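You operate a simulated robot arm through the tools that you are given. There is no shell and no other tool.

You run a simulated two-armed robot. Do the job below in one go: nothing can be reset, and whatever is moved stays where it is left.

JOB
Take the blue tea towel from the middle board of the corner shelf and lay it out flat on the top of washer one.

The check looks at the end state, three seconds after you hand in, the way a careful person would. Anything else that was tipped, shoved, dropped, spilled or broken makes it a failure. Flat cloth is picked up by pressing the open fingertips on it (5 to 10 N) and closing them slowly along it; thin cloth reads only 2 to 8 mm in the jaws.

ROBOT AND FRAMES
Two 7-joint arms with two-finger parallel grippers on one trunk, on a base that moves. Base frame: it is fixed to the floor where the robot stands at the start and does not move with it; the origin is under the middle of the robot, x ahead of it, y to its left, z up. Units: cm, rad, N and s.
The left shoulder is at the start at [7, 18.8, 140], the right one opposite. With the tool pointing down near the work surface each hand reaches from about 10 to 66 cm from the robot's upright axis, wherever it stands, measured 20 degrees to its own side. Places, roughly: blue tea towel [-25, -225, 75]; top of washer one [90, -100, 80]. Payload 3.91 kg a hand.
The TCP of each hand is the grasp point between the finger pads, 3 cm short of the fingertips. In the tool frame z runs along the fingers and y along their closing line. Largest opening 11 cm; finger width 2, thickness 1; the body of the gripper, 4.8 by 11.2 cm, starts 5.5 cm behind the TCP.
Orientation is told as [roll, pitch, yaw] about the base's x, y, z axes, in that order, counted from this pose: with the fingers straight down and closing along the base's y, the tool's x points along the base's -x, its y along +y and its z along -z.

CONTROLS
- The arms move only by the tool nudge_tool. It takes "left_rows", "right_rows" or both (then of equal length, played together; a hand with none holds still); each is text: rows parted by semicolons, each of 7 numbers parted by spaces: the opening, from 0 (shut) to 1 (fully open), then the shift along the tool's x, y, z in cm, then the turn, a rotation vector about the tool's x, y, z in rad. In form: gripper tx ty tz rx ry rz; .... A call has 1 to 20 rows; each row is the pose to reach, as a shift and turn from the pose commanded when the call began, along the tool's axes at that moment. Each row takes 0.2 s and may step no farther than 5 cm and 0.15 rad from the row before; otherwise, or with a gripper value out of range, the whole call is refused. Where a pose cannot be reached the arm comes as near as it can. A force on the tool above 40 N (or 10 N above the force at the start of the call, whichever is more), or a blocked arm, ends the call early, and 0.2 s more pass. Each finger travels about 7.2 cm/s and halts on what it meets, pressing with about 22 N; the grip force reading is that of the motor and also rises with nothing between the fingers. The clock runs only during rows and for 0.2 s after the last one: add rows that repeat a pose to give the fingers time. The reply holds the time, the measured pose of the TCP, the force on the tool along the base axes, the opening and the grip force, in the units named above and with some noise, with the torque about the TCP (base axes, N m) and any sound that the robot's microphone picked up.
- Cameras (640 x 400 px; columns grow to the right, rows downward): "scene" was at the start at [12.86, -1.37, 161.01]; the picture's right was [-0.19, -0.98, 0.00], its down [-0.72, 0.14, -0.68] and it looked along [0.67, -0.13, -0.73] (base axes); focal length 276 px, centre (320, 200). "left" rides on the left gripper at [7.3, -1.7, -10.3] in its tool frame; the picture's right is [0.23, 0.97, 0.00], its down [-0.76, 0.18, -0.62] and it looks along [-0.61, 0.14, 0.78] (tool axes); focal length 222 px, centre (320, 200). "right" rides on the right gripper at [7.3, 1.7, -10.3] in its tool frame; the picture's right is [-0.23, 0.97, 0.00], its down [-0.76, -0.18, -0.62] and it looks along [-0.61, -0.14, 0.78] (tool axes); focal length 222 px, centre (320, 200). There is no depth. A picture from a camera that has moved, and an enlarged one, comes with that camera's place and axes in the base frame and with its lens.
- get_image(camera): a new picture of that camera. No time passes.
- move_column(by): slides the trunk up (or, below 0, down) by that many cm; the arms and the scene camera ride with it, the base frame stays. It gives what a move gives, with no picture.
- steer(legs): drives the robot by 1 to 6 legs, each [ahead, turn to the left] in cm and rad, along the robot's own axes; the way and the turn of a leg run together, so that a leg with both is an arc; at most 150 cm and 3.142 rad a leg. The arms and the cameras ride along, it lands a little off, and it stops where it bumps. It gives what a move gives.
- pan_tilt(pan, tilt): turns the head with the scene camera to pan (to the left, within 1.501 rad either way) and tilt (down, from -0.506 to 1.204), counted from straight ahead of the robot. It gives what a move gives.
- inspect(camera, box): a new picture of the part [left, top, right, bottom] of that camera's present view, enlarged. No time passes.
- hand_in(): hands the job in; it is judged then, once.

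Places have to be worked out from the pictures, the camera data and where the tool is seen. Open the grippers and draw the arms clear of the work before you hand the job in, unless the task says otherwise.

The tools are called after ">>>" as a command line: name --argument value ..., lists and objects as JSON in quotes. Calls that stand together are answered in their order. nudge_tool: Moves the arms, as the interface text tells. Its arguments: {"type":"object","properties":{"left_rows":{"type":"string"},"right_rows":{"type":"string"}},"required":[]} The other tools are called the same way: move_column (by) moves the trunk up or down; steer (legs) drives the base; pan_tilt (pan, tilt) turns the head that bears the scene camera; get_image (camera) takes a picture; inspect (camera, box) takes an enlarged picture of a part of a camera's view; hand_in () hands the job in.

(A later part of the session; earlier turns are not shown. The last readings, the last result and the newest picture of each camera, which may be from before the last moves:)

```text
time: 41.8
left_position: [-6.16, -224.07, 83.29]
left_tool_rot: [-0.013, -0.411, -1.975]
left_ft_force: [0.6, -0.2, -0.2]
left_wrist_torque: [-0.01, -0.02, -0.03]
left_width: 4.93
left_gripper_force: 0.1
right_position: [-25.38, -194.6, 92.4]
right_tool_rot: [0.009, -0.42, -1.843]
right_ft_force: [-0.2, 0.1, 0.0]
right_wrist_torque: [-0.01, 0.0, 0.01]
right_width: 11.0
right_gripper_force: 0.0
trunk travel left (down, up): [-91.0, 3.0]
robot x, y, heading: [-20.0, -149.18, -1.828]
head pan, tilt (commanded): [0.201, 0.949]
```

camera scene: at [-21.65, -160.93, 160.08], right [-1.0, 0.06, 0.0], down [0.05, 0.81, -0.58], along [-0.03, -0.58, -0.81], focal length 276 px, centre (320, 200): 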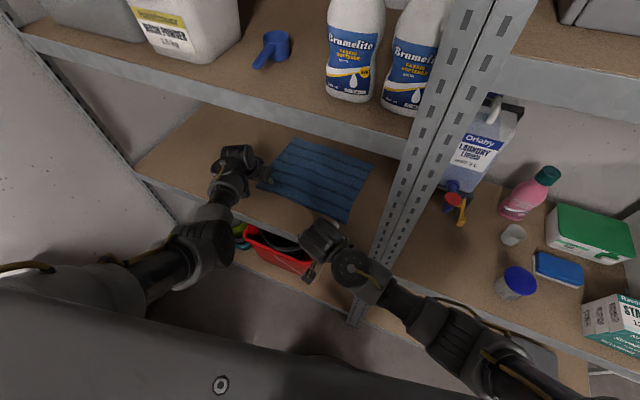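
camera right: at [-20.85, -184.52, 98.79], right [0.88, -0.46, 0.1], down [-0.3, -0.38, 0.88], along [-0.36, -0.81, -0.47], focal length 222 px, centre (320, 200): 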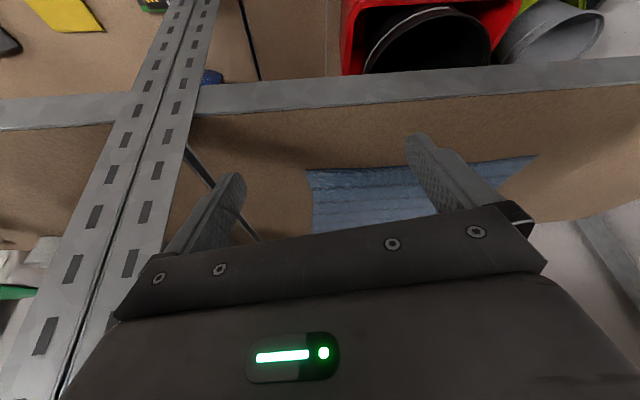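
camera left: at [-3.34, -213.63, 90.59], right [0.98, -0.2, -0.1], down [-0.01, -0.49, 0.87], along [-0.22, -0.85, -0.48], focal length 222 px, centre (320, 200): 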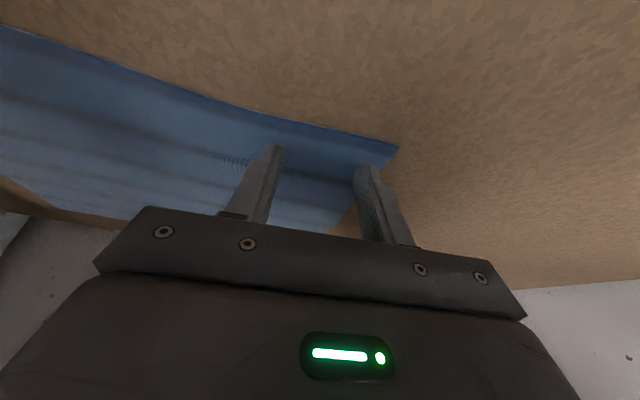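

Still no contact at z=83.3; I go on down in 1 mm steps.

>>> nudge_tool --left_rows "0.45 0.04 0 0.09 0 0 0; 0.45 0.08 0 0.18 0 0 0; 0.45 0.08 0 0.18 0 0 0"

>>> nudge_tool --left_rows "0.45 0.04 0 0.09 0 0 0; 0.45 0.08 0 0.18 0 0 0; 0.45 0.08 0 0.18 0 0 0"

```text
time: 42.5
left_position: [-6.25, -224.11, 83.25]
left_tool_rot: [-0.011, -0.415, -1.978]
left_ft_force: [0.1, 0.5, 6.2]
left_wrist_torque: [-0.12, -0.11, 0.02]
left_width: 4.93
left_gripper_force: 0.0
right_position: [-25.37, -194.57, 92.36]
right_tool_rot: [0.01, -0.42, -1.844]
right_ft_force: [0.7, -0.1, -0.4]
right_wrist_torque: [0.01, -0.03, 0.0]
right_width: 11.0
right_gripper_force: 0.1
trunk travel left (down, up): [-91.0, 3.0]
robot x, y, heading: [-19.94, -149.2, -1.828]
head pan, tilt (commanded): [0.201, 0.949]
```

```text
time: 43.4
left_position: [-6.2, -224.03, 83.29]
left_tool_rot: [-0.01, -0.415, -1.977]
left_ft_force: [-0.1, -3.2, 18.1]
left_wrist_torque: [-0.32, -0.42, -0.08]
left_width: 4.97
left_gripper_force: 0.1
right_position: [-25.44, -194.38, 92.4]
right_tool_rot: [0.011, -0.423, -1.842]
right_ft_force: [0.5, 0.4, 0.0]
right_wrist_torque: [-0.01, 0.01, -0.01]
right_width: 10.98
right_gripper_force: 0.1
trunk travel left (down, up): [-91.0, 3.0]
robot x, y, heading: [-20.07, -149.31, -1.83]
head pan, tilt (commanded): [0.201, 0.949]
```

Contact: 6 N, then 18 N. I ease up about 1.5 mm to around 8 N and close the jaws slowly along the cloth.

>>> nudge_tool --left_rows "0.45 -0.06 0 -0.14 0 0 0; 0.42 -0.06 0 -0.14 0 0 0; 0.39 -0.06 0 -0.14 0 0 0; 0.36 -0.06 0 -0.14 0 0 0; 0.33 -0.06 0 -0.14 0 0 0; 0.3 -0.06 0 -0.14 0 0 0; 0.27 -0.06 0 -0.14 0 0 0; 0.24 -0.06 0 -0.14 0 0 0; 0.21 -0.06 0 -0.14 0 0 0; 0.18 -0.06 0 -0.14 0 0 0; 0.15 -0.06 0 -0.14 0 0 0; 0.12 -0.06 0 -0.14 0 0 0; 0.09 -0.06 0 -0.14 0 0 0; 0.06 -0.06 0 -0.14 0 0 0; 0.03 -0.06 0 -0.14 0 0 0; 0 -0.06 0 -0.14 0 0 0; 0 -0.06 0 -0.14 0 0 0; 0 -0.06 0 -0.14 0 0 0"

>>> get_image --camera "left"

>>> get_image --camera "scene"

```text
time: 47.1
left_position: [-6.12, -223.95, 83.23]
left_tool_rot: [-0.013, -0.412, -1.976]
left_ft_force: [2.9, 0.6, 14.9]
left_wrist_torque: [-0.07, -0.1, 0.03]
left_width: 0.63
left_gripper_force: 21.9
right_position: [-25.51, -194.6, 92.6]
right_tool_rot: [0.01, -0.425, -1.843]
right_ft_force: [0.8, -0.5, 0.2]
right_wrist_torque: [0.04, -0.02, 0.0]
right_width: 10.99
right_gripper_force: 0.2
trunk travel left (down, up): [-91.0, 3.0]
robot x, y, heading: [-19.86, -148.89, -1.826]
head pan, tilt (commanded): [0.201, 0.949]
```

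```text
taken
camera left: at [-3.36, -213.48, 89.87], right [0.98, -0.2, -0.1], down [-0.01, -0.49, 0.87], along [-0.22, -0.85, -0.47], focal length 222 px, centre (320, 200)
```

left: 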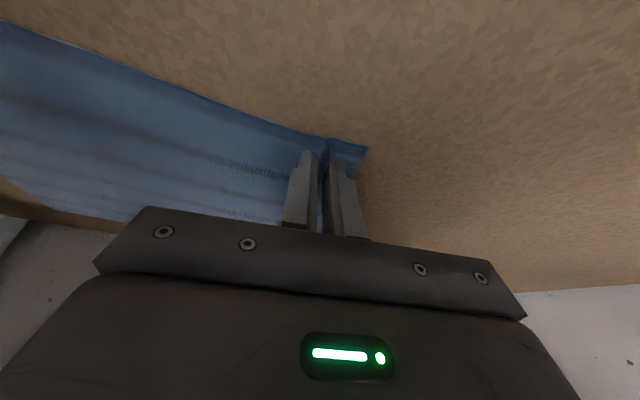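

```text
taken
camera scene: at [-21.68, -160.78, 160.09], right [-1.0, 0.06, 0.0], down [0.05, 0.81, -0.58], along [-0.03, -0.58, -0.81], focal length 276 px, centre (320, 200)
```

scene: 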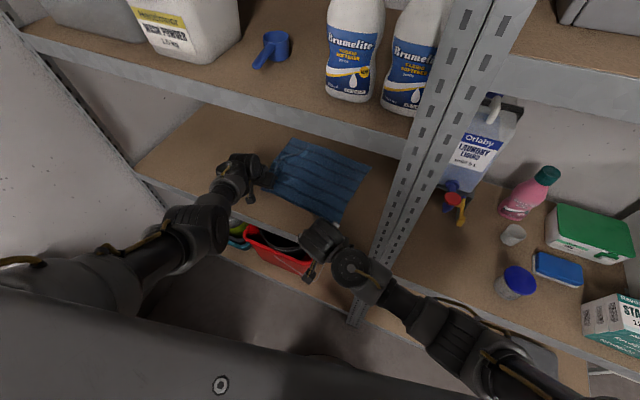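

The jaws read 0.63 cm at 22 N, so the cloth's corner is pinched. I lift 1.5 cm and draw the towel slowly towards me and to the left along its diagonal.

>>> nudge_tool --left_rows "0 -0.3 0 -0.7 0 0 0; 0 -0.6 0 -1.37 0 0 0; 0 0.2 1 -1.7 0 0 0; 0 1 2 -2.1 0 0 0; 0 1.8 3 -2.4 0 0 0; 0 2.6 4 -2.8 0 0 0; 0 3.4 5 -3.2 0 0 0; 0 4.2 6 -3.5 0 0 0; 0 5 7 -3.9 0 0 0; 0 5.8 8 -4.3 0 0 0; 0 6.6 9 -4.6 0 0 0; 0 7.4 10 -5 0 0 0; 0 8.2 11 -5.3 0 0 0; 0 8.8 11.6 -5.5 0 0 0; 0 8.8 11.6 -5.5 0 0 0"

>>> get_image --camera "scene"

>>> get_image --camera "right"

```text
time: 50.4
left_position: [8.65, -219.34, 84.55]
left_tool_rot: [-0.012, -0.411, -1.973]
left_ft_force: [-0.8, 0.4, 0.5]
left_wrist_torque: [0.0, -0.02, -0.02]
left_width: 0.27
left_gripper_force: 21.7
right_position: [-25.44, -194.59, 92.34]
right_tool_rot: [0.01, -0.421, -1.844]
right_ft_force: [-0.3, 0.2, 0.2]
right_wrist_torque: [-0.03, 0.04, 0.0]
right_width: 11.01
right_gripper_force: 0.1
trunk travel left (down, up): [-91.0, 3.0]
robot x, y, heading: [-19.92, -148.82, -1.828]
head pan, tilt (commanded): [0.201, 0.949]
```

```text
taken
camera scene: at [-21.68, -161.06, 160.07], right [-1.0, 0.06, 0.0], down [0.05, 0.81, -0.58], along [-0.03, -0.58, -0.81], focal length 276 px, centre (320, 200)
```

scene: 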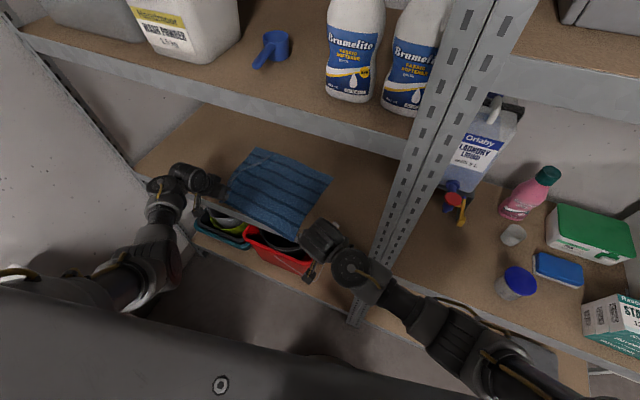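

```text
taken
camera right: at [-20.87, -184.55, 98.77], right [0.88, -0.46, 0.1], down [-0.3, -0.38, 0.88], along [-0.36, -0.81, -0.47], focal length 222 px, centre (320, 200)
```

right: 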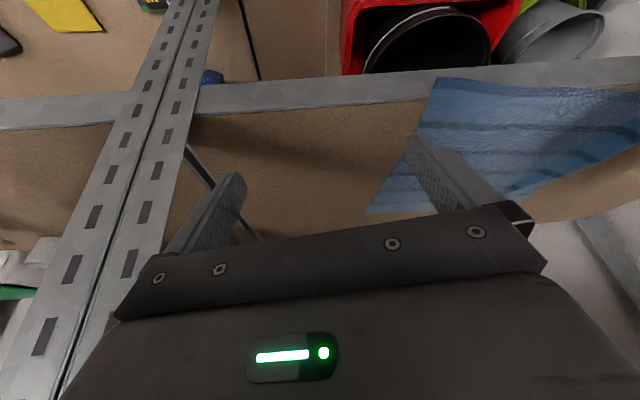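

The towel followed well; its front-right corner now lies about at the board's front edge. I enlarge the view to measure it.

>>> inspect --camera "right" --box '[330, 40, 640, 230]'

>>> inspect --camera "scene" --box '[140, 120, 380, 290]'

```text
2.06 times, centred on (485, 135) of right
camera zoom: at [-20.87, -184.55, 98.77], right [0.88, -0.46, 0.1], down [-0.3, -0.38, 0.88], along [-0.36, -0.81, -0.47], focal length 459 px, centre (-21, 334)
```

zoom: 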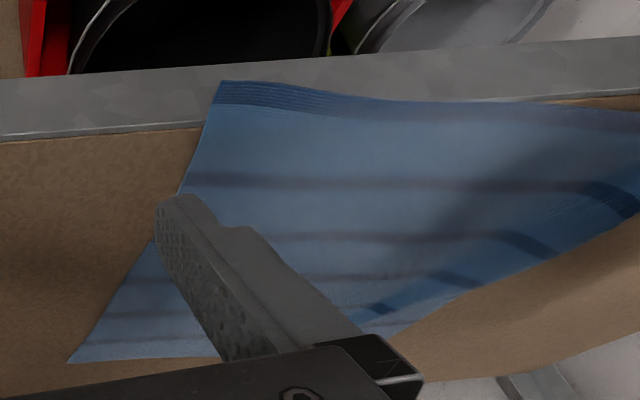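

```text
2.35 times, centred on (260, 205) of scene
camera zoom: at [-21.68, -161.06, 160.07], right [-1.0, 0.06, 0.0], down [0.05, 0.81, -0.58], along [-0.03, -0.58, -0.81], focal length 650 px, centre (461, 188)
```

zoom: 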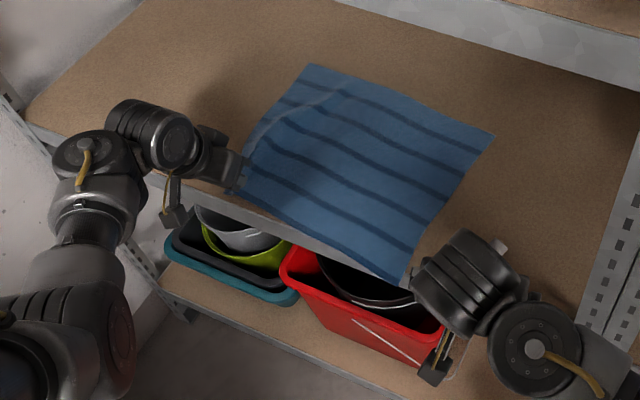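

The front-right corner now lies near [-14,-203], drooping about 2 cm over the board edge, and well left of the post. I bring the right hand to hover above the cloth just behind that edge, jaws at 5 cm.

>>> nudge_tool --right_rows "0.45 -0.9 2.5 1.4 0.008 0 0.018; 0.45 -1.8 5 2.8 0.016 0 0.036; 0.45 -2.7 7.5 4.2 0.024 0 0.055; 0.45 -3.7 10 5.6 0.033 0 0.073; 0.45 -4.6 12.5 7 0.041 0 0.092; 0.45 -5.5 14.9 8.3 0.049 0 0.11; 0.45 -5.5 14.9 8.3 0.049 0 0.11"

>>> get_image --camera "right"

>>> get_image --camera "scene"

```text
time: 51.4
left_position: [8.54, -219.4, 84.36]
left_tool_rot: [-0.014, -0.409, -1.975]
left_ft_force: [0.2, 0.5, 0.0]
left_wrist_torque: [0.0, 0.0, -0.02]
left_width: 0.22
left_gripper_force: 22.0
right_position: [-29.26, -202.74, 83.53]
right_tool_rot: [-0.145, -0.433, -1.952]
right_ft_force: [0.8, -0.8, -0.3]
right_wrist_torque: [-0.05, -0.01, 0.02]
right_width: 4.96
right_gripper_force: 0.1
right hand out of reach, approached as far as the arm can: row 5
trunk travel left (down, up): [-91.0, 3.0]
robot x, y, heading: [-20.07, -149.16, -1.827]
head pan, tilt (commanded): [0.201, 0.949]
stopped in row 5 (right hand): the arm was blocked; the commanded pose is now the measured one
```

```text
taken
camera right: at [-22.24, -193.94, 89.51], right [0.8, -0.6, -0.03], down [-0.24, -0.36, 0.9], along [-0.56, -0.71, -0.43], focal length 222 px, centre (320, 200)
```

right: 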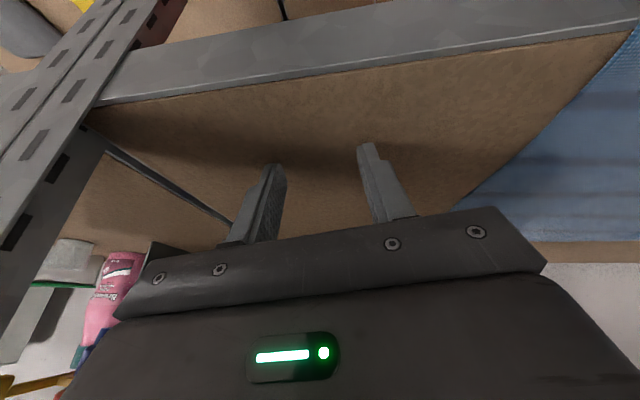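

```text
taken
camera scene: at [-21.56, -161.25, 160.05], right [-1.0, 0.06, 0.0], down [0.05, 0.81, -0.58], along [-0.03, -0.58, -0.81], focal length 276 px, centre (320, 200)
```

scene: 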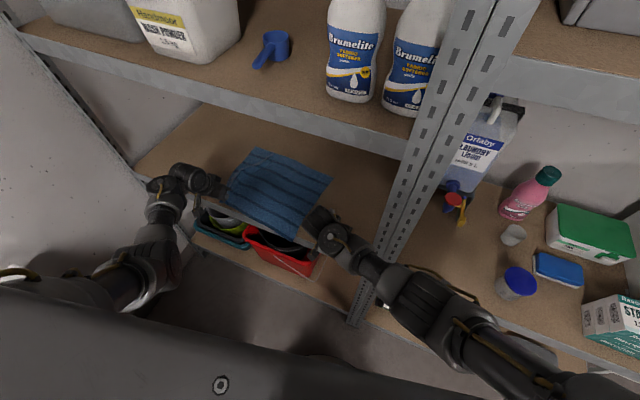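

The right arm cannot reach that far across my body (it stopped at its joint limits near [-29,-203], over bare board). I will turn the robot left in small steps, moving the left hand back each time so the towel stays put. First I lift the right hand clear.

>>> nudge_tool --right_rows "0.45 -0.8 0 -1.8 0 0 0; 0.45 -1.7 0 -3.6 0 0 0; 0.45 -2.5 0 -5.4 0 0 0; 0.45 -2.5 0 -5.4 0 0 0"

```text
time: 52.4
left_position: [8.51, -219.29, 84.38]
left_tool_rot: [-0.012, -0.41, -1.977]
left_ft_force: [-0.2, -0.2, -0.2]
left_wrist_torque: [-0.03, -0.01, -0.03]
left_width: 0.27
left_gripper_force: 22.0
right_position: [-28.61, -203.15, 89.59]
right_tool_rot: [-0.144, -0.434, -1.95]
right_ft_force: [-0.7, 0.5, 0.2]
right_wrist_torque: [0.0, 0.03, 0.02]
right_width: 4.96
right_gripper_force: 0.0
trunk travel left (down, up): [-91.0, 3.0]
robot x, y, heading: [-20.17, -149.02, -1.827]
head pan, tilt (commanded): [0.201, 0.949]
```

I begin: a little slack with the left hand, then turn left 0.1 rad.

>>> nudge_tool --left_rows "0 -0.8 -0.9 0.36 0 0 0; 0 -1.6 -1.8 0.72 0 0 0; 0 -2.47 -2.66 1.08 0 0 0; 0 -2.47 -2.66 1.08 0 0 0"

>>> steer --legs '[[0, 0.1]]'

>>> get_image --camera "scene"

```text
time: 53.4
left_position: [4.96, -220.82, 84.57]
left_tool_rot: [-0.014, -0.409, -1.975]
left_ft_force: [0.5, 0.0, 0.4]
left_wrist_torque: [-0.01, -0.01, -0.02]
left_width: 0.24
left_gripper_force: 22.0
right_position: [-28.59, -203.08, 89.67]
right_tool_rot: [-0.144, -0.435, -1.95]
right_ft_force: [-0.8, 0.4, -0.3]
right_wrist_torque: [0.04, 0.0, 0.0]
right_width: 4.97
right_gripper_force: 0.2
trunk travel left (down, up): [-91.0, 3.0]
robot x, y, heading: [-19.91, -149.02, -1.826]
head pan, tilt (commanded): [0.201, 0.949]
```

```text
time: 54.3
left_position: [11.82, -217.92, 84.55]
left_tool_rot: [-0.012, -0.411, -1.878]
left_ft_force: [0.4, -0.1, -0.7]
left_wrist_torque: [0.03, -0.02, 0.0]
left_width: 0.27
left_gripper_force: 21.9
right_position: [-23.37, -203.64, 89.55]
right_tool_rot: [-0.142, -0.435, -1.852]
right_ft_force: [-0.1, 0.0, -0.7]
right_wrist_torque: [0.0, -0.01, 0.02]
right_width: 4.97
right_gripper_force: 0.1
trunk travel left (down, up): [-91.0, 3.0]
robot x, y, heading: [-20.01, -148.92, -1.731]
head pan, tilt (commanded): [0.201, 0.949]
```

```text
taken
camera scene: at [-20.71, -161.2, 160.07], right [-1.0, -0.04, 0.0], down [-0.03, 0.81, -0.58], along [0.03, -0.58, -0.81], focal length 276 px, centre (320, 200)
```

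scene: 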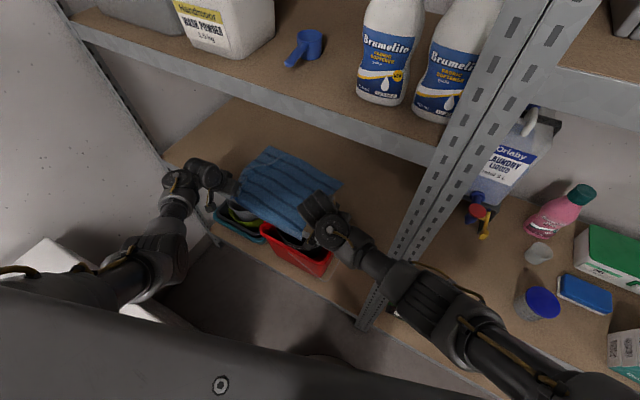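

The towel stays well in place. I repeat: left hand back with a small counter-turn, then turn the robot another 0.1 rad.

>>> nudge_tool --left_rows "0 -1.1 -1.45 0.48 0.01 0 0.023; 0 -2.2 -2.9 0.97 0.02 0 0.046; 0 -3.3 -4.35 1.45 0.03 0 0.069; 0 -4.45 -5.8 1.94 0.04 0 0.092; 0 -4.45 -5.8 1.94 0.04 0 0.092"

>>> steer --legs '[[0, 0.1]]'

>>> nudge_tool --left_rows "0 -1.1 -1.45 0.48 0.01 0 0.023; 0 -2.2 -2.9 0.97 0.02 0 0.046; 0 -3.3 -4.35 1.45 0.03 0 0.069; 0 -4.45 -5.8 1.94 0.04 0 0.092; 0 -4.45 -5.8 1.94 0.04 0 0.092"

>>> get_image --camera "scene"

```text
time: 55.5
left_position: [4.92, -220.87, 84.61]
left_tool_rot: [-0.012, -0.411, -1.979]
left_ft_force: [0.1, 0.0, -0.4]
left_wrist_torque: [-0.03, -0.02, -0.01]
left_width: 0.3
left_gripper_force: 22.3
right_position: [-23.17, -203.69, 89.51]
right_tool_rot: [-0.142, -0.433, -1.849]
right_ft_force: [0.3, -0.9, 0.1]
right_wrist_torque: [-0.02, -0.01, 0.02]
right_width: 5.0
right_gripper_force: 0.1
trunk travel left (down, up): [-91.0, 3.0]
robot x, y, heading: [-20.01, -148.87, -1.732]
head pan, tilt (commanded): [0.201, 0.949]
```

```text
time: 56.5
left_position: [11.91, -218.0, 84.71]
left_tool_rot: [-0.013, -0.41, -1.878]
left_ft_force: [-0.2, -0.3, -0.5]
left_wrist_torque: [-0.01, -0.05, 0.0]
left_width: 0.27
left_gripper_force: 22.4
right_position: [-17.82, -203.71, 89.57]
right_tool_rot: [-0.142, -0.435, -1.751]
right_ft_force: [-0.7, -0.4, -0.9]
right_wrist_torque: [0.0, 0.02, -0.01]
right_width: 4.95
right_gripper_force: 0.1
trunk travel left (down, up): [-91.0, 3.0]
robot x, y, heading: [-19.87, -149.13, -1.628]
head pan, tilt (commanded): [0.201, 0.949]
```

```text
time: 57.6
left_position: [4.96, -220.86, 84.68]
left_tool_rot: [-0.012, -0.414, -1.977]
left_ft_force: [-0.3, -0.1, 0.1]
left_wrist_torque: [0.0, 0.01, 0.01]
left_width: 0.29
left_gripper_force: 22.0
right_position: [-17.75, -203.73, 89.63]
right_tool_rot: [-0.144, -0.434, -1.751]
right_ft_force: [0.4, 0.6, -0.2]
right_wrist_torque: [0.03, -0.02, -0.02]
right_width: 4.95
right_gripper_force: 0.0
trunk travel left (down, up): [-91.0, 3.0]
robot x, y, heading: [-19.77, -149.14, -1.629]
head pan, tilt (commanded): [0.201, 0.949]
```

```text
taken
camera scene: at [-19.19, -161.13, 160.07], right [-0.99, -0.14, 0.0], down [-0.12, 0.8, -0.58], along [0.08, -0.58, -0.81], focal length 276 px, centre (320, 200)
```

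scene: 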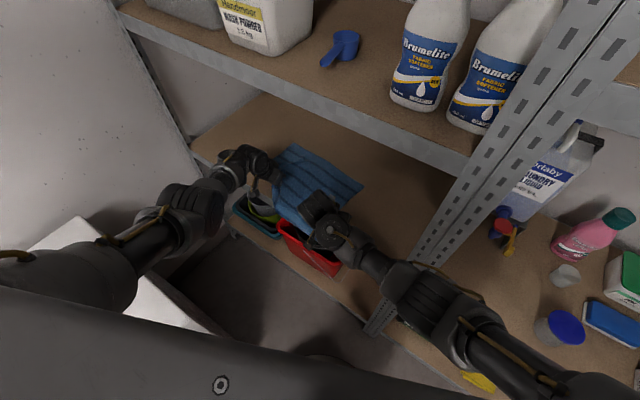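

One more turn of 0.1 rad brings the right hand over the front-right corner; then I return the left hand halfway and look.

>>> steer --legs '[[0, 0.1]]'

>>> nudge_tool --left_rows "0 -0.9 -1.1 0.4 0.01 0 0.023; 0 -1.5 -1.9 0.65 0.02 0 0.046; 0 -2.25 -2.9 0.97 0.03 0 0.069; 0 -2.25 -2.9 0.97 0.04 0 0.092; 0 -2.25 -2.9 0.97 0.04 0 0.092"

>>> get_image --camera "scene"

>>> get_image --camera "right"

>>> get_image --camera "left"

```text
time: 58.6
left_position: [11.79, -218.14, 84.68]
left_tool_rot: [-0.012, -0.411, -1.88]
left_ft_force: [-0.6, 0.3, 0.5]
left_wrist_torque: [-0.01, 0.0, -0.03]
left_width: 0.24
left_gripper_force: 22.3
right_position: [-12.47, -203.2, 89.59]
right_tool_rot: [-0.141, -0.435, -1.651]
right_ft_force: [-0.2, -0.4, 0.0]
right_wrist_torque: [0.0, 0.02, 0.02]
right_width: 4.94
right_gripper_force: 0.1
trunk travel left (down, up): [-91.0, 3.0]
robot x, y, heading: [-19.91, -149.03, -1.53]
head pan, tilt (commanded): [0.201, 0.949]
```

```text
time: 59.8
left_position: [8.46, -219.4, 84.66]
left_tool_rot: [-0.011, -0.414, -1.98]
left_ft_force: [-0.7, 0.1, 0.2]
left_wrist_torque: [0.0, -0.04, 0.02]
left_width: 0.28
left_gripper_force: 21.5
right_position: [-12.31, -203.22, 89.52]
right_tool_rot: [-0.146, -0.434, -1.651]
right_ft_force: [0.0, -0.8, -0.4]
right_wrist_torque: [-0.02, 0.02, -0.02]
right_width: 4.94
right_gripper_force: 0.1
trunk travel left (down, up): [-91.0, 3.0]
robot x, y, heading: [-19.86, -149.18, -1.529]
head pan, tilt (commanded): [0.201, 0.949]
```

```text
taken
camera scene: at [-18.0, -161.04, 160.07], right [-0.97, -0.24, 0.0], down [-0.19, 0.79, -0.58], along [0.14, -0.57, -0.81], focal length 276 px, centre (320, 200)
```

scene: 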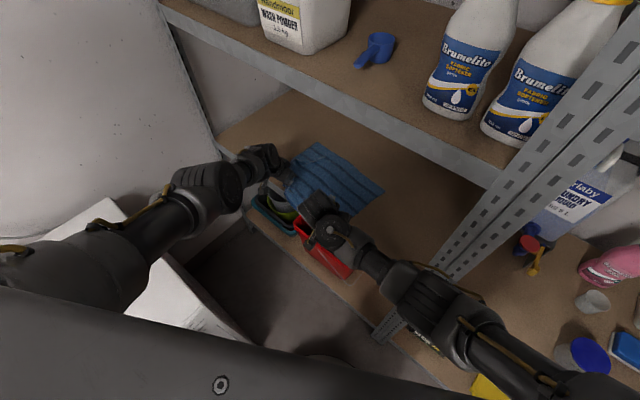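

```text
taken
camera right: at [-8.22, -192.7, 95.5], right [0.94, -0.34, -0.03], down [-0.12, -0.41, 0.9], along [-0.32, -0.84, -0.43], focal length 222 px, centre (320, 200)
```

right: 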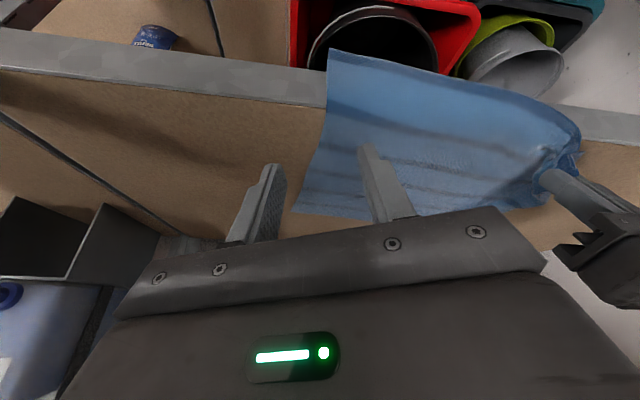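

```text
taken
camera left: at [11.26, -208.97, 91.33], right [0.97, -0.2, -0.1], down [-0.01, -0.48, 0.87], along [-0.23, -0.85, -0.47], focal length 222 px, centre (320, 200)
```

left: 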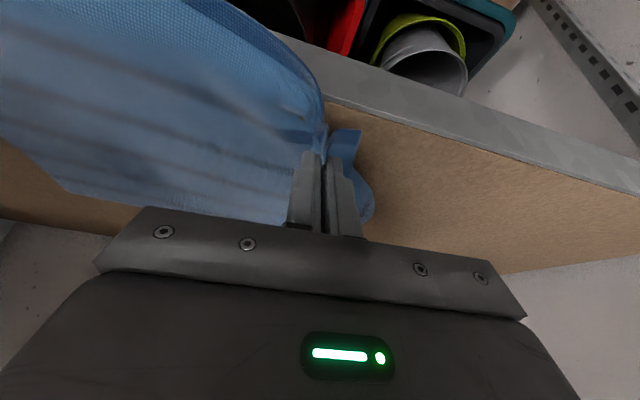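

The robot is turned enough: the right hand is over the cloth's front-right corner, which overhangs the board by 3-5 cm. I square up the right hand and move it to hover above the cloth about 4 cm inside the board edge, to press and slide the flap back a little before pinching.

>>> nudge_tool --right_rows "0.45 -1.3 0.6 1.5 -0.026 0.005 0.022; 0.45 -2.6 1.2 3 -0.052 0.01 0.045; 0.45 -4 1.9 4.5 -0.078 0.015 0.067; 0.45 -5.29 2.54 5.99 -0.104 0.021 0.09; 0.45 -5.29 2.54 5.99 -0.104 0.021 0.09"

>>> get_image --camera "right"

```text
time: 61.2
left_position: [8.38, -219.44, 84.75]
left_tool_rot: [-0.013, -0.414, -1.979]
left_ft_force: [-0.6, 0.0, -0.3]
left_wrist_torque: [0.02, -0.01, 0.01]
left_width: 0.25
left_gripper_force: 21.9
right_position: [-17.29, -212.85, 84.66]
right_tool_rot: [-0.051, -0.437, -1.782]
right_ft_force: [-1.6, -0.3, -0.2]
right_wrist_torque: [-0.01, 0.0, -0.01]
right_width: 4.93
right_gripper_force: 0.1
trunk travel left (down, up): [-91.0, 3.0]
robot x, y, heading: [-19.89, -149.3, -1.533]
head pan, tilt (commanded): [0.201, 0.949]
stopped in row 5 (right hand): the arm was blocked; the commanded pose is now the measured one
```

```text
taken
camera right: at [-12.65, -202.62, 90.83], right [0.9, -0.43, 0.05], down [-0.23, -0.38, 0.89], along [-0.36, -0.82, -0.44], focal length 222 px, centre (320, 200)
```

right: 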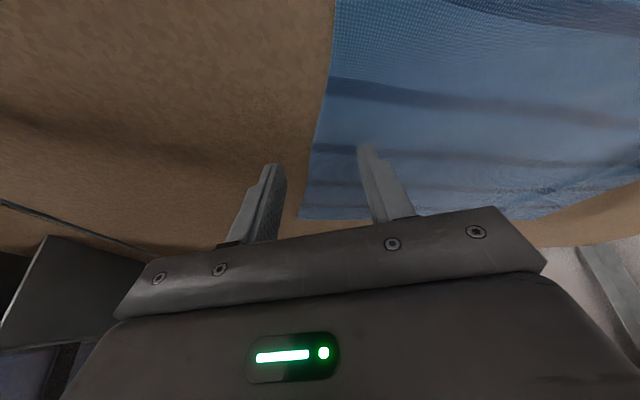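

The right arm got blocked again where I had turned the hand clockwise; it needs the hand yaw in line with my heading. I lift it slightly and turn it back counter-clockwise while moving over the cloth.

>>> nudge_tool --right_rows "0.45 -0.3 0.3 -1 -0.03 0 -0.045; 0.45 0 1 -1.6 -0.06 -0.002 -0.09; 0.45 0.4 2 -2 -0.09 -0.003 -0.14; 0.45 0.8 3.2 -2.4 -0.12 -0.004 -0.18; 0.45 1.2 4.4 -2.8 -0.145 -0.005 -0.22; 0.45 1.64 5.6 -3.04 -0.169 -0.006 -0.254; 0.45 1.64 5.6 -3.04 -0.169 -0.006 -0.254"

>>> get_image --camera "right"

```text
time: 63.0
left_position: [8.49, -219.6, 84.69]
left_tool_rot: [-0.013, -0.413, -1.979]
left_ft_force: [0.2, -0.1, -0.3]
left_wrist_torque: [-0.02, -0.04, 0.04]
left_width: 0.23
left_gripper_force: 20.9
right_position: [-14.67, -212.53, 85.41]
right_tool_rot: [-0.045, -0.438, -1.513]
right_ft_force: [0.9, 0.2, 0.4]
right_wrist_torque: [-0.01, 0.0, 0.0]
right_width: 4.96
right_gripper_force: 0.0
trunk travel left (down, up): [-91.0, 3.0]
robot x, y, heading: [-20.27, -149.26, -1.528]
head pan, tilt (commanded): [0.201, 0.949]
stopped in row 7 (right hand): the arm was blocked; the commanded pose is now the measured one
```

```text
taken
camera right: at [-13.11, -201.52, 91.51], right [0.98, -0.17, 0.06], down [-0.12, -0.43, 0.89], along [-0.13, -0.89, -0.45], focal length 222 px, centre (320, 200)
```

right: 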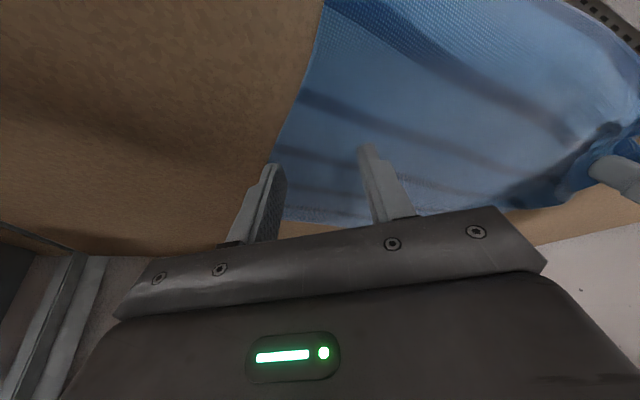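

The right hand is at about the cloth's right edge but was stopped again. I check in the scene view whether the forearm touches the post.

>>> pan_tilt --pan -0.15 --tilt 1.0

>>> get_image --camera "scene"

```text
time: 63.8
left_position: [8.42, -219.52, 84.71]
left_tool_rot: [-0.013, -0.413, -1.98]
left_ft_force: [0.3, -0.9, -0.4]
left_wrist_torque: [-0.02, 0.01, -0.01]
left_width: 0.27
left_gripper_force: 22.3
right_position: [-14.58, -212.53, 85.43]
right_tool_rot: [-0.046, -0.436, -1.511]
right_ft_force: [0.8, 0.6, 0.7]
right_wrist_torque: [0.03, -0.01, 0.01]
right_width: 4.96
right_gripper_force: 0.1
trunk travel left (down, up): [-91.0, 3.0]
robot x, y, heading: [-19.72, -148.9, -1.533]
head pan, tilt (commanded): [-0.15, 1.0]
```

```text
taken
camera scene: at [-20.52, -160.9, 159.71], right [-0.99, 0.11, 0.0], down [0.09, 0.84, -0.54], along [-0.06, -0.54, -0.84], focal length 276 px, centre (320, 200)
```

scene: 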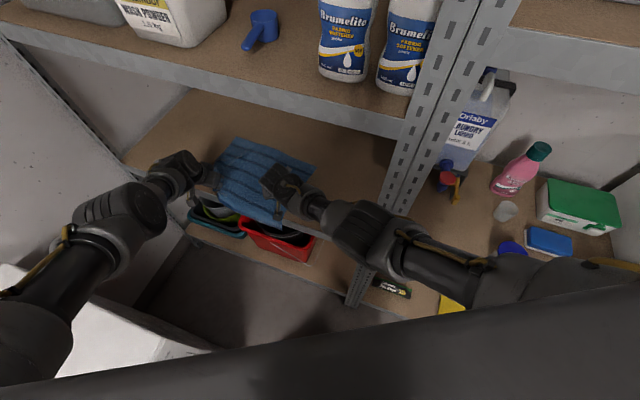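

I enlarge the elbow/post region to judge what blocked the arm.

>>> inspect --camera "scene" --box '[200, 130, 640, 400]'

```text
1.45 times, centred on (420, 265) of scene
camera zoom: at [-20.52, -160.9, 159.71], right [-0.99, 0.11, 0.0], down [0.09, 0.84, -0.54], along [-0.06, -0.54, -0.84], focal length 402 px, centre (174, 106)
```

zoom: 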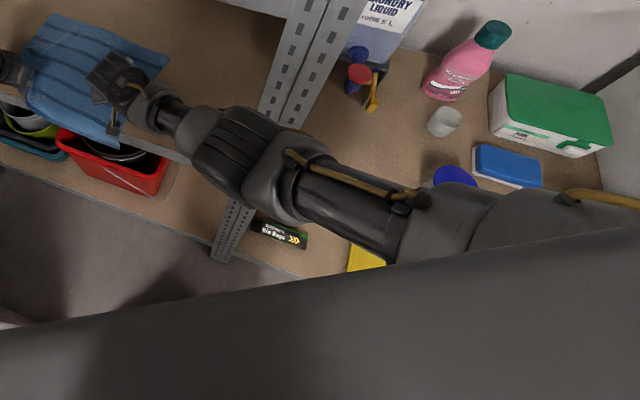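

The elbow looks clear of the post; the arm is limited by crossing my own chest. From here the right hand can reach the cloth's right edge, so I narrow the jaws to 3 cm, press there and slide the cloth back and to the right, so that its front-right corner comes back onto the board within reach.

>>> nudge_tool --right_rows "0.27 0.25 0.02 0.55 0 0 0; 0.27 0.5 0.05 1.1 0 0 0; 0.27 0.75 0.07 1.6 0 0 0; 0.27 0.8 0.08 1.75 0 0 0; 0.27 0.8 0.08 1.75 0 0 0"

>>> nudge_tool --right_rows "0.27 0.04 0 0.09 0 0 0; 0.27 0.08 0 0.18 0 0 0; 0.27 0.12 0 0.27 0 0 0; 0.27 0.12 0 0.27 0 0 0"

>>> get_image --camera "right"

```text
time: 65.0
left_position: [8.35, -219.39, 84.75]
left_tool_rot: [-0.013, -0.413, -1.979]
left_ft_force: [0.1, 0.7, 0.2]
left_wrist_torque: [0.01, 0.02, 0.02]
left_width: 0.25
left_gripper_force: 21.8
right_position: [-15.87, -213.67, 84.19]
right_tool_rot: [-0.054, -0.45, -1.521]
right_ft_force: [0.4, 0.2, 0.9]
right_wrist_torque: [-0.05, -0.02, -0.01]
right_width: 2.96
right_gripper_force: 0.0
trunk travel left (down, up): [-91.0, 3.0]
robot x, y, heading: [-19.97, -148.95, -1.532]
head pan, tilt (commanded): [-0.15, 1.0]
```

```text
time: 65.3
left_position: [8.48, -219.47, 84.86]
left_tool_rot: [-0.011, -0.417, -1.979]
left_ft_force: [-0.5, -0.2, -0.9]
left_wrist_torque: [0.03, -0.02, 0.02]
left_width: 0.28
left_gripper_force: 21.8
right_position: [-17.21, -213.73, 83.41]
right_tool_rot: [-0.074, -0.454, -1.514]
right_ft_force: [-0.5, 3.0, 13.6]
right_wrist_torque: [0.06, -0.25, 0.07]
right_width: 2.93
right_gripper_force: 0.1
trunk travel left (down, up): [-91.0, 3.0]
robot x, y, heading: [-19.94, -148.71, -1.532]
head pan, tilt (commanded): [-0.15, 1.0]
stopped in row 1 (right hand): the force on the tool passed its limit at 57 N (the readings are from after the stop); the commanded pose is now the measured one
```

```text
taken
camera right: at [-15.41, -202.57, 89.2], right [0.98, -0.18, 0.04], down [-0.11, -0.41, 0.91], along [-0.15, -0.89, -0.42], focal length 222 px, centre (320, 200)
```

right: 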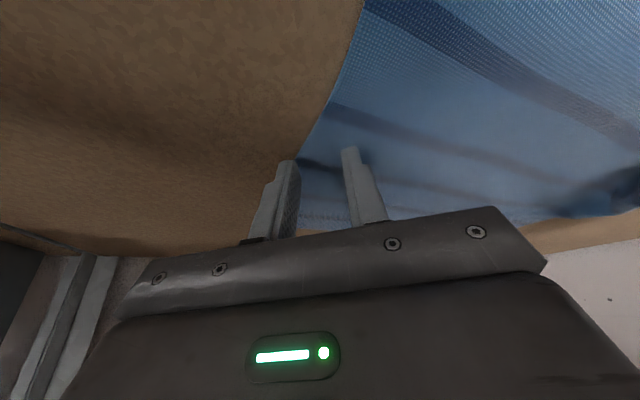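

The right hand slipped to the cloth's very edge and now presses with about 14 N. I slide it slowly 6 cm inward and 2 cm right to drag the cloth along.

>>> nudge_tool --right_rows "0.27 -0.38 -0.46 0.22 0 0 0; 0.27 -0.76 -0.92 0.44 0 0 0; 0.27 -1.13 -1.37 0.66 0 0 0; 0.27 -1.5 -1.83 0.87 0 0 0; 0.27 -1.9 -2.28 1.09 0 0 0; 0.27 -2.26 -2.74 1.3 0 0 0; 0.27 -2.64 -3.2 1.53 0 0 0; 0.27 -3 -3.65 1.74 0 0 0; 0.27 -3.4 -4.1 1.96 0 0 0; 0.27 -3.77 -4.56 2.18 0 0 0; 0.27 -3.77 -4.56 2.18 0 0 0"

>>> get_image --camera "right"

>>> get_image --camera "scene"

```text
time: 67.8
left_position: [8.47, -219.31, 84.71]
left_tool_rot: [-0.013, -0.414, -1.98]
left_ft_force: [0.7, -0.8, 0.2]
left_wrist_torque: [0.02, 0.01, 0.0]
left_width: 0.26
left_gripper_force: 22.1
right_position: [-21.73, -216.63, 83.78]
right_tool_rot: [-0.072, -0.449, -1.511]
right_ft_force: [-0.3, 0.2, -0.5]
right_wrist_torque: [0.02, 0.01, -0.01]
right_width: 2.96
right_gripper_force: 0.1
right hand out of reach, approached as far as the arm can: row 2, 3, 4, 5, 6, 7, 8, 9, 10, 11
trunk travel left (down, up): [-91.0, 3.0]
robot x, y, heading: [-19.62, -148.94, -1.528]
head pan, tilt (commanded): [-0.15, 1.0]
```

```text
taken
camera right: at [-19.91, -205.45, 89.68], right [0.98, -0.18, 0.04], down [-0.11, -0.42, 0.9], along [-0.14, -0.89, -0.43], focal length 222 px, centre (320, 200)
```

right: 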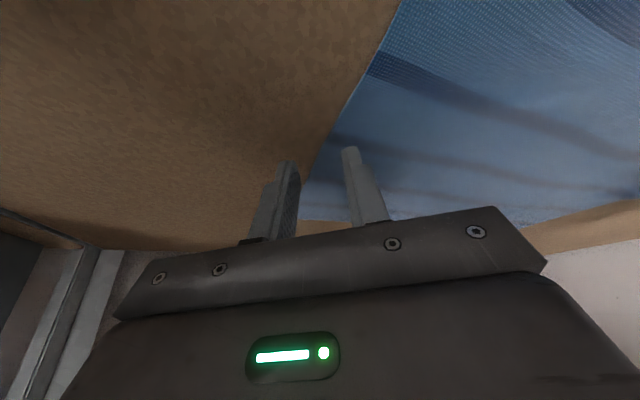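

```text
taken
camera scene: at [-20.47, -160.91, 159.71], right [-0.99, 0.11, 0.0], down [0.09, 0.84, -0.54], along [-0.06, -0.54, -0.84], focal length 276 px, centre (320, 200)
```

scene: 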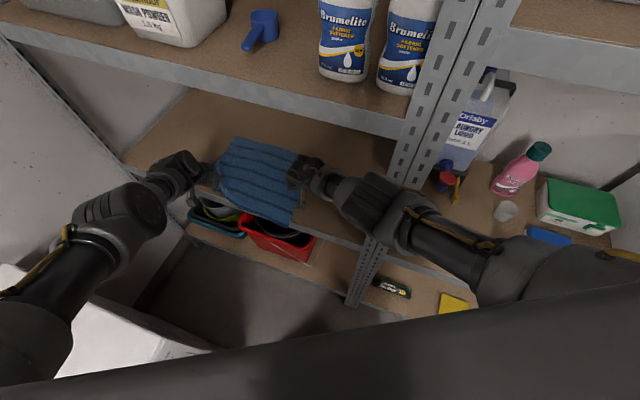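

The arm reached its limit, but the cloth seems to have shifted. I enlarge the towel.

>>> inspect --camera "scene" --box '[150, 110, 430, 290]'

```text
2.22 times, centred on (290, 200) of scene
camera zoom: at [-20.47, -160.91, 159.71], right [-0.99, 0.11, 0.0], down [0.09, 0.84, -0.54], along [-0.06, -0.54, -0.84], focal length 614 px, centre (387, 200)
```

zoom: 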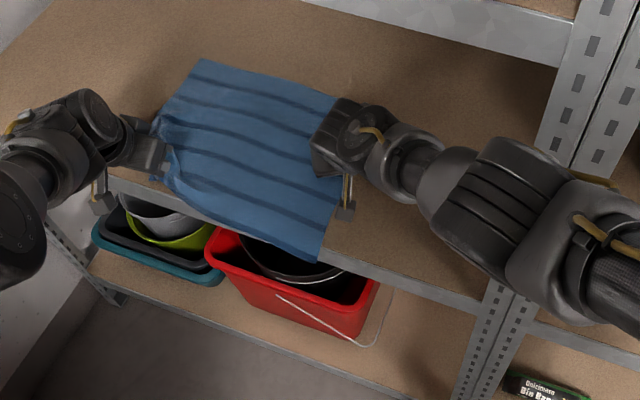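

The front-right corner is now near [-15,-204], only about 2 cm over the edge. It is still just beyond the right hand's cross-body limit, so I raise and draw back the right hand, give the left hand slack, and turn 0.1 rad further.

>>> nudge_tool --left_rows "0 -0.8 -0.9 0.36 0 0 0; 0 -1.6 -1.8 0.72 0 0 0; 0 -2.47 -2.66 1.08 0 0 0; 0 -2.47 -2.66 1.08 0 0 0" --right_rows "0.45 1.75 -0.2 -2.5 0 0 0; 0.45 3.5 -0.4 -5 0 0 0; 0.45 5.25 -0.54 -7.51 0 0 0; 0.45 5.25 -0.54 -7.51 0 0 0"

>>> steer --legs '[[0, 0.1]]'

>>> get_image --camera "right"

>>> get_image --camera "scene"

```text
time: 68.8
left_position: [5.05, -219.88, 85.29]
left_tool_rot: [-0.012, -0.413, -1.979]
left_ft_force: [-0.2, -0.3, -0.2]
left_wrist_torque: [0.01, 0.02, 0.02]
left_width: 0.26
left_gripper_force: 22.2
left hand out of reach, approached as far as the arm can: row 2, 3, 4
right_position: [-22.41, -208.62, 88.41]
right_tool_rot: [-0.071, -0.45, -1.512]
right_ft_force: [-0.4, -0.1, -0.3]
right_wrist_torque: [-0.01, 0.0, 0.01]
right_width: 4.96
right_gripper_force: 0.0
trunk travel left (down, up): [-91.0, 3.0]
robot x, y, heading: [-19.89, -148.77, -1.529]
head pan, tilt (commanded): [-0.15, 1.0]
```

```text
time: 69.7
left_position: [11.98, -217.19, 85.43]
left_tool_rot: [-0.01, -0.413, -1.882]
left_ft_force: [-0.5, -0.5, 0.0]
left_wrist_torque: [0.05, 0.0, -0.02]
left_width: 0.27
left_gripper_force: 22.4
right_position: [-16.49, -208.61, 88.22]
right_tool_rot: [-0.072, -0.45, -1.413]
right_ft_force: [-0.7, 0.2, -0.6]
right_wrist_torque: [-0.05, -0.01, -0.02]
right_width: 4.96
right_gripper_force: 0.0
trunk travel left (down, up): [-91.0, 3.0]
robot x, y, heading: [-20.08, -148.81, -1.435]
head pan, tilt (commanded): [-0.15, 1.0]
```

```text
taken
camera right: at [-15.8, -197.27, 94.22], right [1.0, -0.08, 0.04], down [-0.07, -0.43, 0.9], along [-0.06, -0.9, -0.43], focal length 222 px, centre (320, 200)
```

right: 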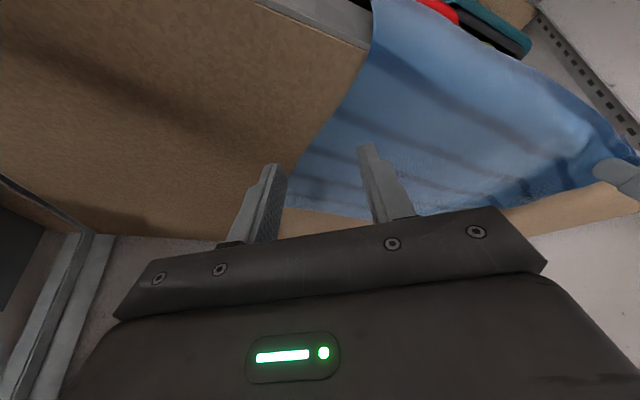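

```text
taken
camera scene: at [-19.64, -160.95, 159.71], right [-1.0, 0.01, 0.0], down [0.01, 0.84, -0.54], along [0.0, -0.54, -0.84], focal length 276 px, centre (320, 200)
```

scene: 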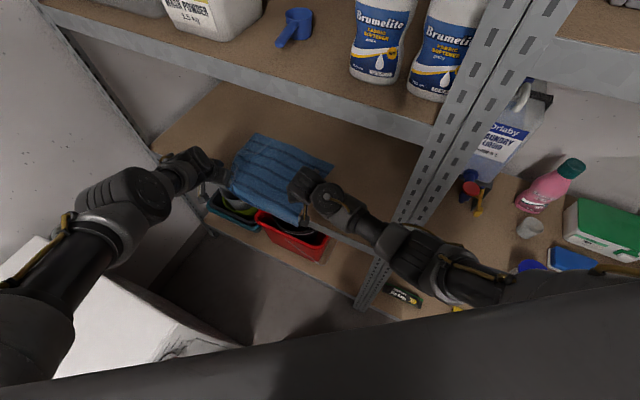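

The left hand holds its corner near [12,-217]; the cloth's right edge crosses the board edge near [-13,-206]. I bring the right hand above the cloth just behind that point, jaws at 4.4 cm, and level its roll.

>>> nudge_tool --right_rows "0.4 0 1.1 0.5 -0.02 0 0; 0.4 0 2.2 1.1 -0.04 0 0; 0.4 -0.05 3.3 1.9 -0.055 0 0; 0.4 -0.07 4.39 2.73 -0.07 0 0; 0.4 -0.07 4.39 2.73 -0.07 0 0"

>>> get_image --camera "right"

```text
time: 70.9
left_position: [12.02, -216.91, 85.37]
left_tool_rot: [-0.012, -0.415, -1.879]
left_ft_force: [-0.5, -0.1, 0.3]
left_wrist_torque: [0.0, 0.01, -0.04]
left_width: 0.27
left_gripper_force: 22.0
right_position: [-12.02, -209.32, 85.59]
right_tool_rot: [-0.002, -0.452, -1.414]
right_ft_force: [0.3, 0.7, -0.3]
right_wrist_torque: [0.01, 0.02, 0.04]
right_width: 4.4
right_gripper_force: 0.1
trunk travel left (down, up): [-91.0, 3.0]
robot x, y, heading: [-20.13, -149.0, -1.435]
head pan, tilt (commanded): [-0.15, 1.0]
```

```text
taken
camera right: at [-12.02, -198.01, 91.68], right [0.99, -0.05, 0.1], down [-0.11, -0.44, 0.89], along [0.0, -0.9, -0.44], focal length 222 px, centre (320, 200)
```

right: 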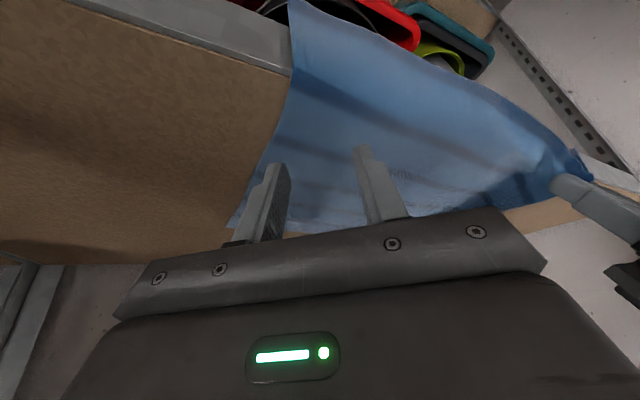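

Now the right hand is free and both fingertips are over cloth, about 1 cm inside the right edge and 2 cm inside the board edge. I lower to just above contact.

>>> nudge_tool --right_rows "0.4 0.3 0 0.63 0 0 0; 0.4 0.61 0 1.26 0 0 0; 0.4 0.85 0 1.75 0 0 0; 0.4 0.92 0 1.9 0 0 0; 0.4 0.92 0 1.9 0 0 0"

>>> nudge_tool --right_rows "0.4 0.04 0 0.09 0 0 0; 0.4 0.09 0 0.18 0 0 0; 0.4 0.09 0 0.18 0 0 0"

```text
time: 72.1
left_position: [12.05, -217.09, 85.32]
left_tool_rot: [-0.013, -0.416, -1.881]
left_ft_force: [0.3, 0.3, 0.4]
left_wrist_torque: [0.01, 0.01, 0.0]
left_width: 0.27
left_gripper_force: 22.0
right_position: [-12.08, -209.12, 83.6]
right_tool_rot: [-0.002, -0.45, -1.414]
right_ft_force: [0.3, -0.2, 0.0]
right_wrist_torque: [0.0, 0.0, -0.02]
right_width: 4.39
right_gripper_force: 0.1
trunk travel left (down, up): [-91.0, 3.0]
robot x, y, heading: [-20.07, -149.11, -1.434]
head pan, tilt (commanded): [-0.15, 1.0]
```

```text
time: 72.9
left_position: [12.03, -217.02, 85.32]
left_tool_rot: [-0.011, -0.415, -1.879]
left_ft_force: [0.5, 0.2, 0.3]
left_wrist_torque: [-0.02, -0.03, -0.04]
left_width: 0.26
left_gripper_force: 21.7
right_position: [-12.11, -209.19, 83.29]
right_tool_rot: [-0.002, -0.45, -1.414]
right_ft_force: [0.4, -0.7, 1.3]
right_wrist_torque: [-0.02, 0.01, 0.01]
right_width: 4.4
right_gripper_force: 0.0
trunk travel left (down, up): [-91.0, 3.0]
robot x, y, heading: [-20.14, -148.89, -1.43]
head pan, tilt (commanded): [-0.15, 1.0]
```

Just touching (about 1 N). I go down 1.5 mm more for 5-10 N.

>>> nudge_tool --right_rows "0.4 0.035 0 0.07 0 0 0; 0.4 0.07 0 0.14 0 0 0; 0.4 0.07 0 0.14 0 0 0"

```text
time: 73.7
left_position: [12.03, -217.06, 85.53]
left_tool_rot: [-0.01, -0.417, -1.881]
left_ft_force: [0.9, 0.3, 0.1]
left_wrist_torque: [-0.03, 0.0, 0.0]
left_width: 0.27
left_gripper_force: 22.4
right_position: [-12.08, -209.2, 83.38]
right_tool_rot: [0.0, -0.452, -1.414]
right_ft_force: [-0.1, -0.6, 8.5]
right_wrist_torque: [-0.03, 0.09, 0.0]
right_width: 4.41
right_gripper_force: 0.0
trunk travel left (down, up): [-91.0, 3.0]
robot x, y, heading: [-19.88, -149.03, -1.435]
head pan, tilt (commanded): [-0.15, 1.0]
```

8.5 N: right in the range. I close the right jaws slowly along the cloth.

>>> nudge_tool --right_rows "0.38 0 0 0 0 0 0; 0.35 0 0 0 0 0 0; 0.32 0 0 0 0 0 0; 0.29 0 0 0 0 0 0; 0.26 0 0 0 0 0 0; 0.23 0 0 0 0 0 0; 0.2 0 0 0 0 0 0; 0.17 0 0 0 0 0 0; 0.14 0 0 0 0 0 0; 0.11 0 0 0 0 0 0; 0.08 0 0 0 0 0 0; 0.05 0 0 0 0 0 0; 0.02 0 0 0 0 0 0; 0 0 0 0 0 0 0; 0 0 0 0 0 0 0; 0 0 0 0 0 0 0"

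>>> get_image --camera "right"

```text
time: 77.1
left_position: [12.02, -216.93, 85.43]
left_tool_rot: [-0.01, -0.417, -1.878]
left_ft_force: [-0.3, -0.4, -0.7]
left_wrist_torque: [0.02, 0.0, -0.05]
left_width: 0.26
left_gripper_force: 21.4
right_position: [-11.98, -209.13, 83.18]
right_tool_rot: [0.0, -0.452, -1.413]
right_ft_force: [0.1, -1.0, 13.7]
right_wrist_torque: [-0.06, 0.0, 0.03]
right_width: 0.21
right_gripper_force: 22.4
trunk travel left (down, up): [-91.0, 3.0]
robot x, y, heading: [-20.19, -148.95, -1.431]
head pan, tilt (commanded): [-0.15, 1.0]
```

```text
taken
camera right: at [-12.02, -197.9, 89.29], right [0.99, -0.05, 0.1], down [-0.11, -0.43, 0.89], along [0.0, -0.9, -0.44], focal length 222 px, centre (320, 200)
```

right: 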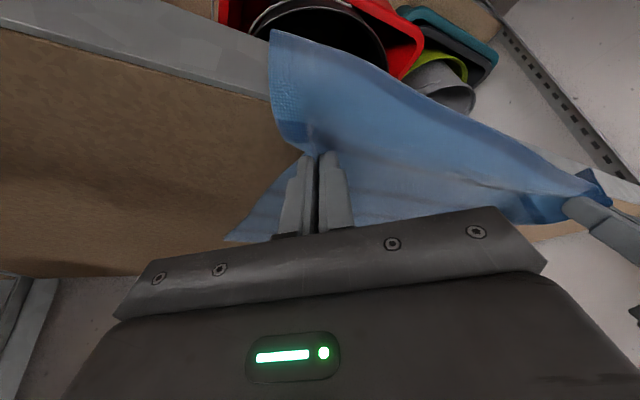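

The right jaws read 0.21 cm at 22 N with a clear pinch behind the corner. I lift both hands 2.5 cm to test the hold.

>>> nudge_tool --left_rows "0 -0.25 0 -0.57 0 0 0; 0 -0.5 0 -1.14 0 0 0; 0 -0.75 0 -1.7 0 0 0; 0 -1 0 -2.29 0 0 0; 0 -1 0 -2.29 0 0 0" --right_rows "0 -0.27 0 -0.56 0 0 0; 0 -0.55 0 -1.12 0 0 0; 0 -0.82 0 -1.7 0 0 0; 0 -1.09 0 -2.25 0 0 0; 0 -1.09 0 -2.25 0 0 0"

>>> get_image --camera "right"

>>> get_image --camera "left"

>>> get_image --camera "scene"

```text
time: 78.3
left_position: [12.17, -217.02, 87.81]
left_tool_rot: [-0.012, -0.415, -1.881]
left_ft_force: [-1.0, -0.6, -0.3]
left_wrist_torque: [-0.01, 0.0, -0.01]
left_width: 0.25
left_gripper_force: 22.4
right_position: [-12.06, -209.11, 85.58]
right_tool_rot: [0.0, -0.451, -1.412]
right_ft_force: [-1.2, -0.2, -0.1]
right_wrist_torque: [-0.03, -0.02, -0.05]
right_width: 0.22
right_gripper_force: 22.0
trunk travel left (down, up): [-91.0, 3.0]
robot x, y, heading: [-19.88, -149.35, -1.435]
head pan, tilt (commanded): [-0.15, 1.0]
```

```text
taken
camera right: at [-12.03, -197.94, 91.67], right [0.99, -0.05, 0.1], down [-0.11, -0.44, 0.89], along [0.0, -0.9, -0.44], focal length 222 px, centre (320, 200)
```

right: 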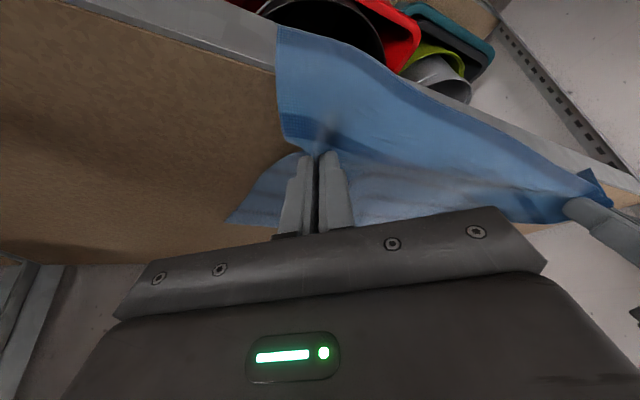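

```text
taken
camera left: at [13.86, -206.29, 94.4], right [0.99, -0.1, -0.1], down [0.04, -0.48, 0.88], along [-0.14, -0.87, -0.47], focal length 222 px, centre (320, 200)
```

left: 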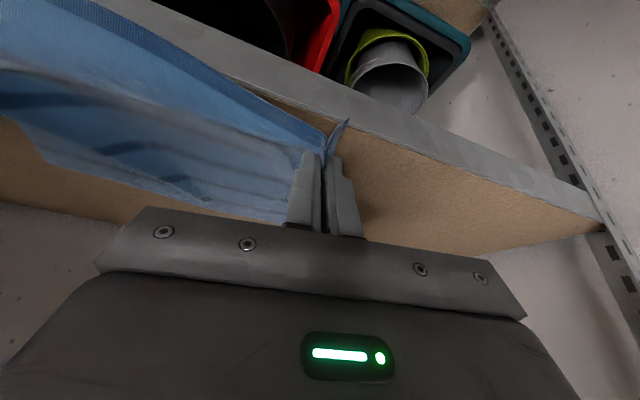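

```text
taken
camera scene: at [-19.35, -160.88, 159.71], right [-1.0, 0.01, 0.0], down [0.01, 0.84, -0.54], along [-0.01, -0.54, -0.84], focal length 276 px, centre (320, 200)
```

scene: 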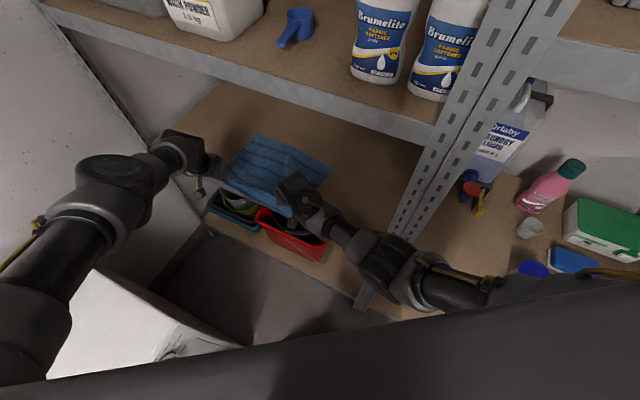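

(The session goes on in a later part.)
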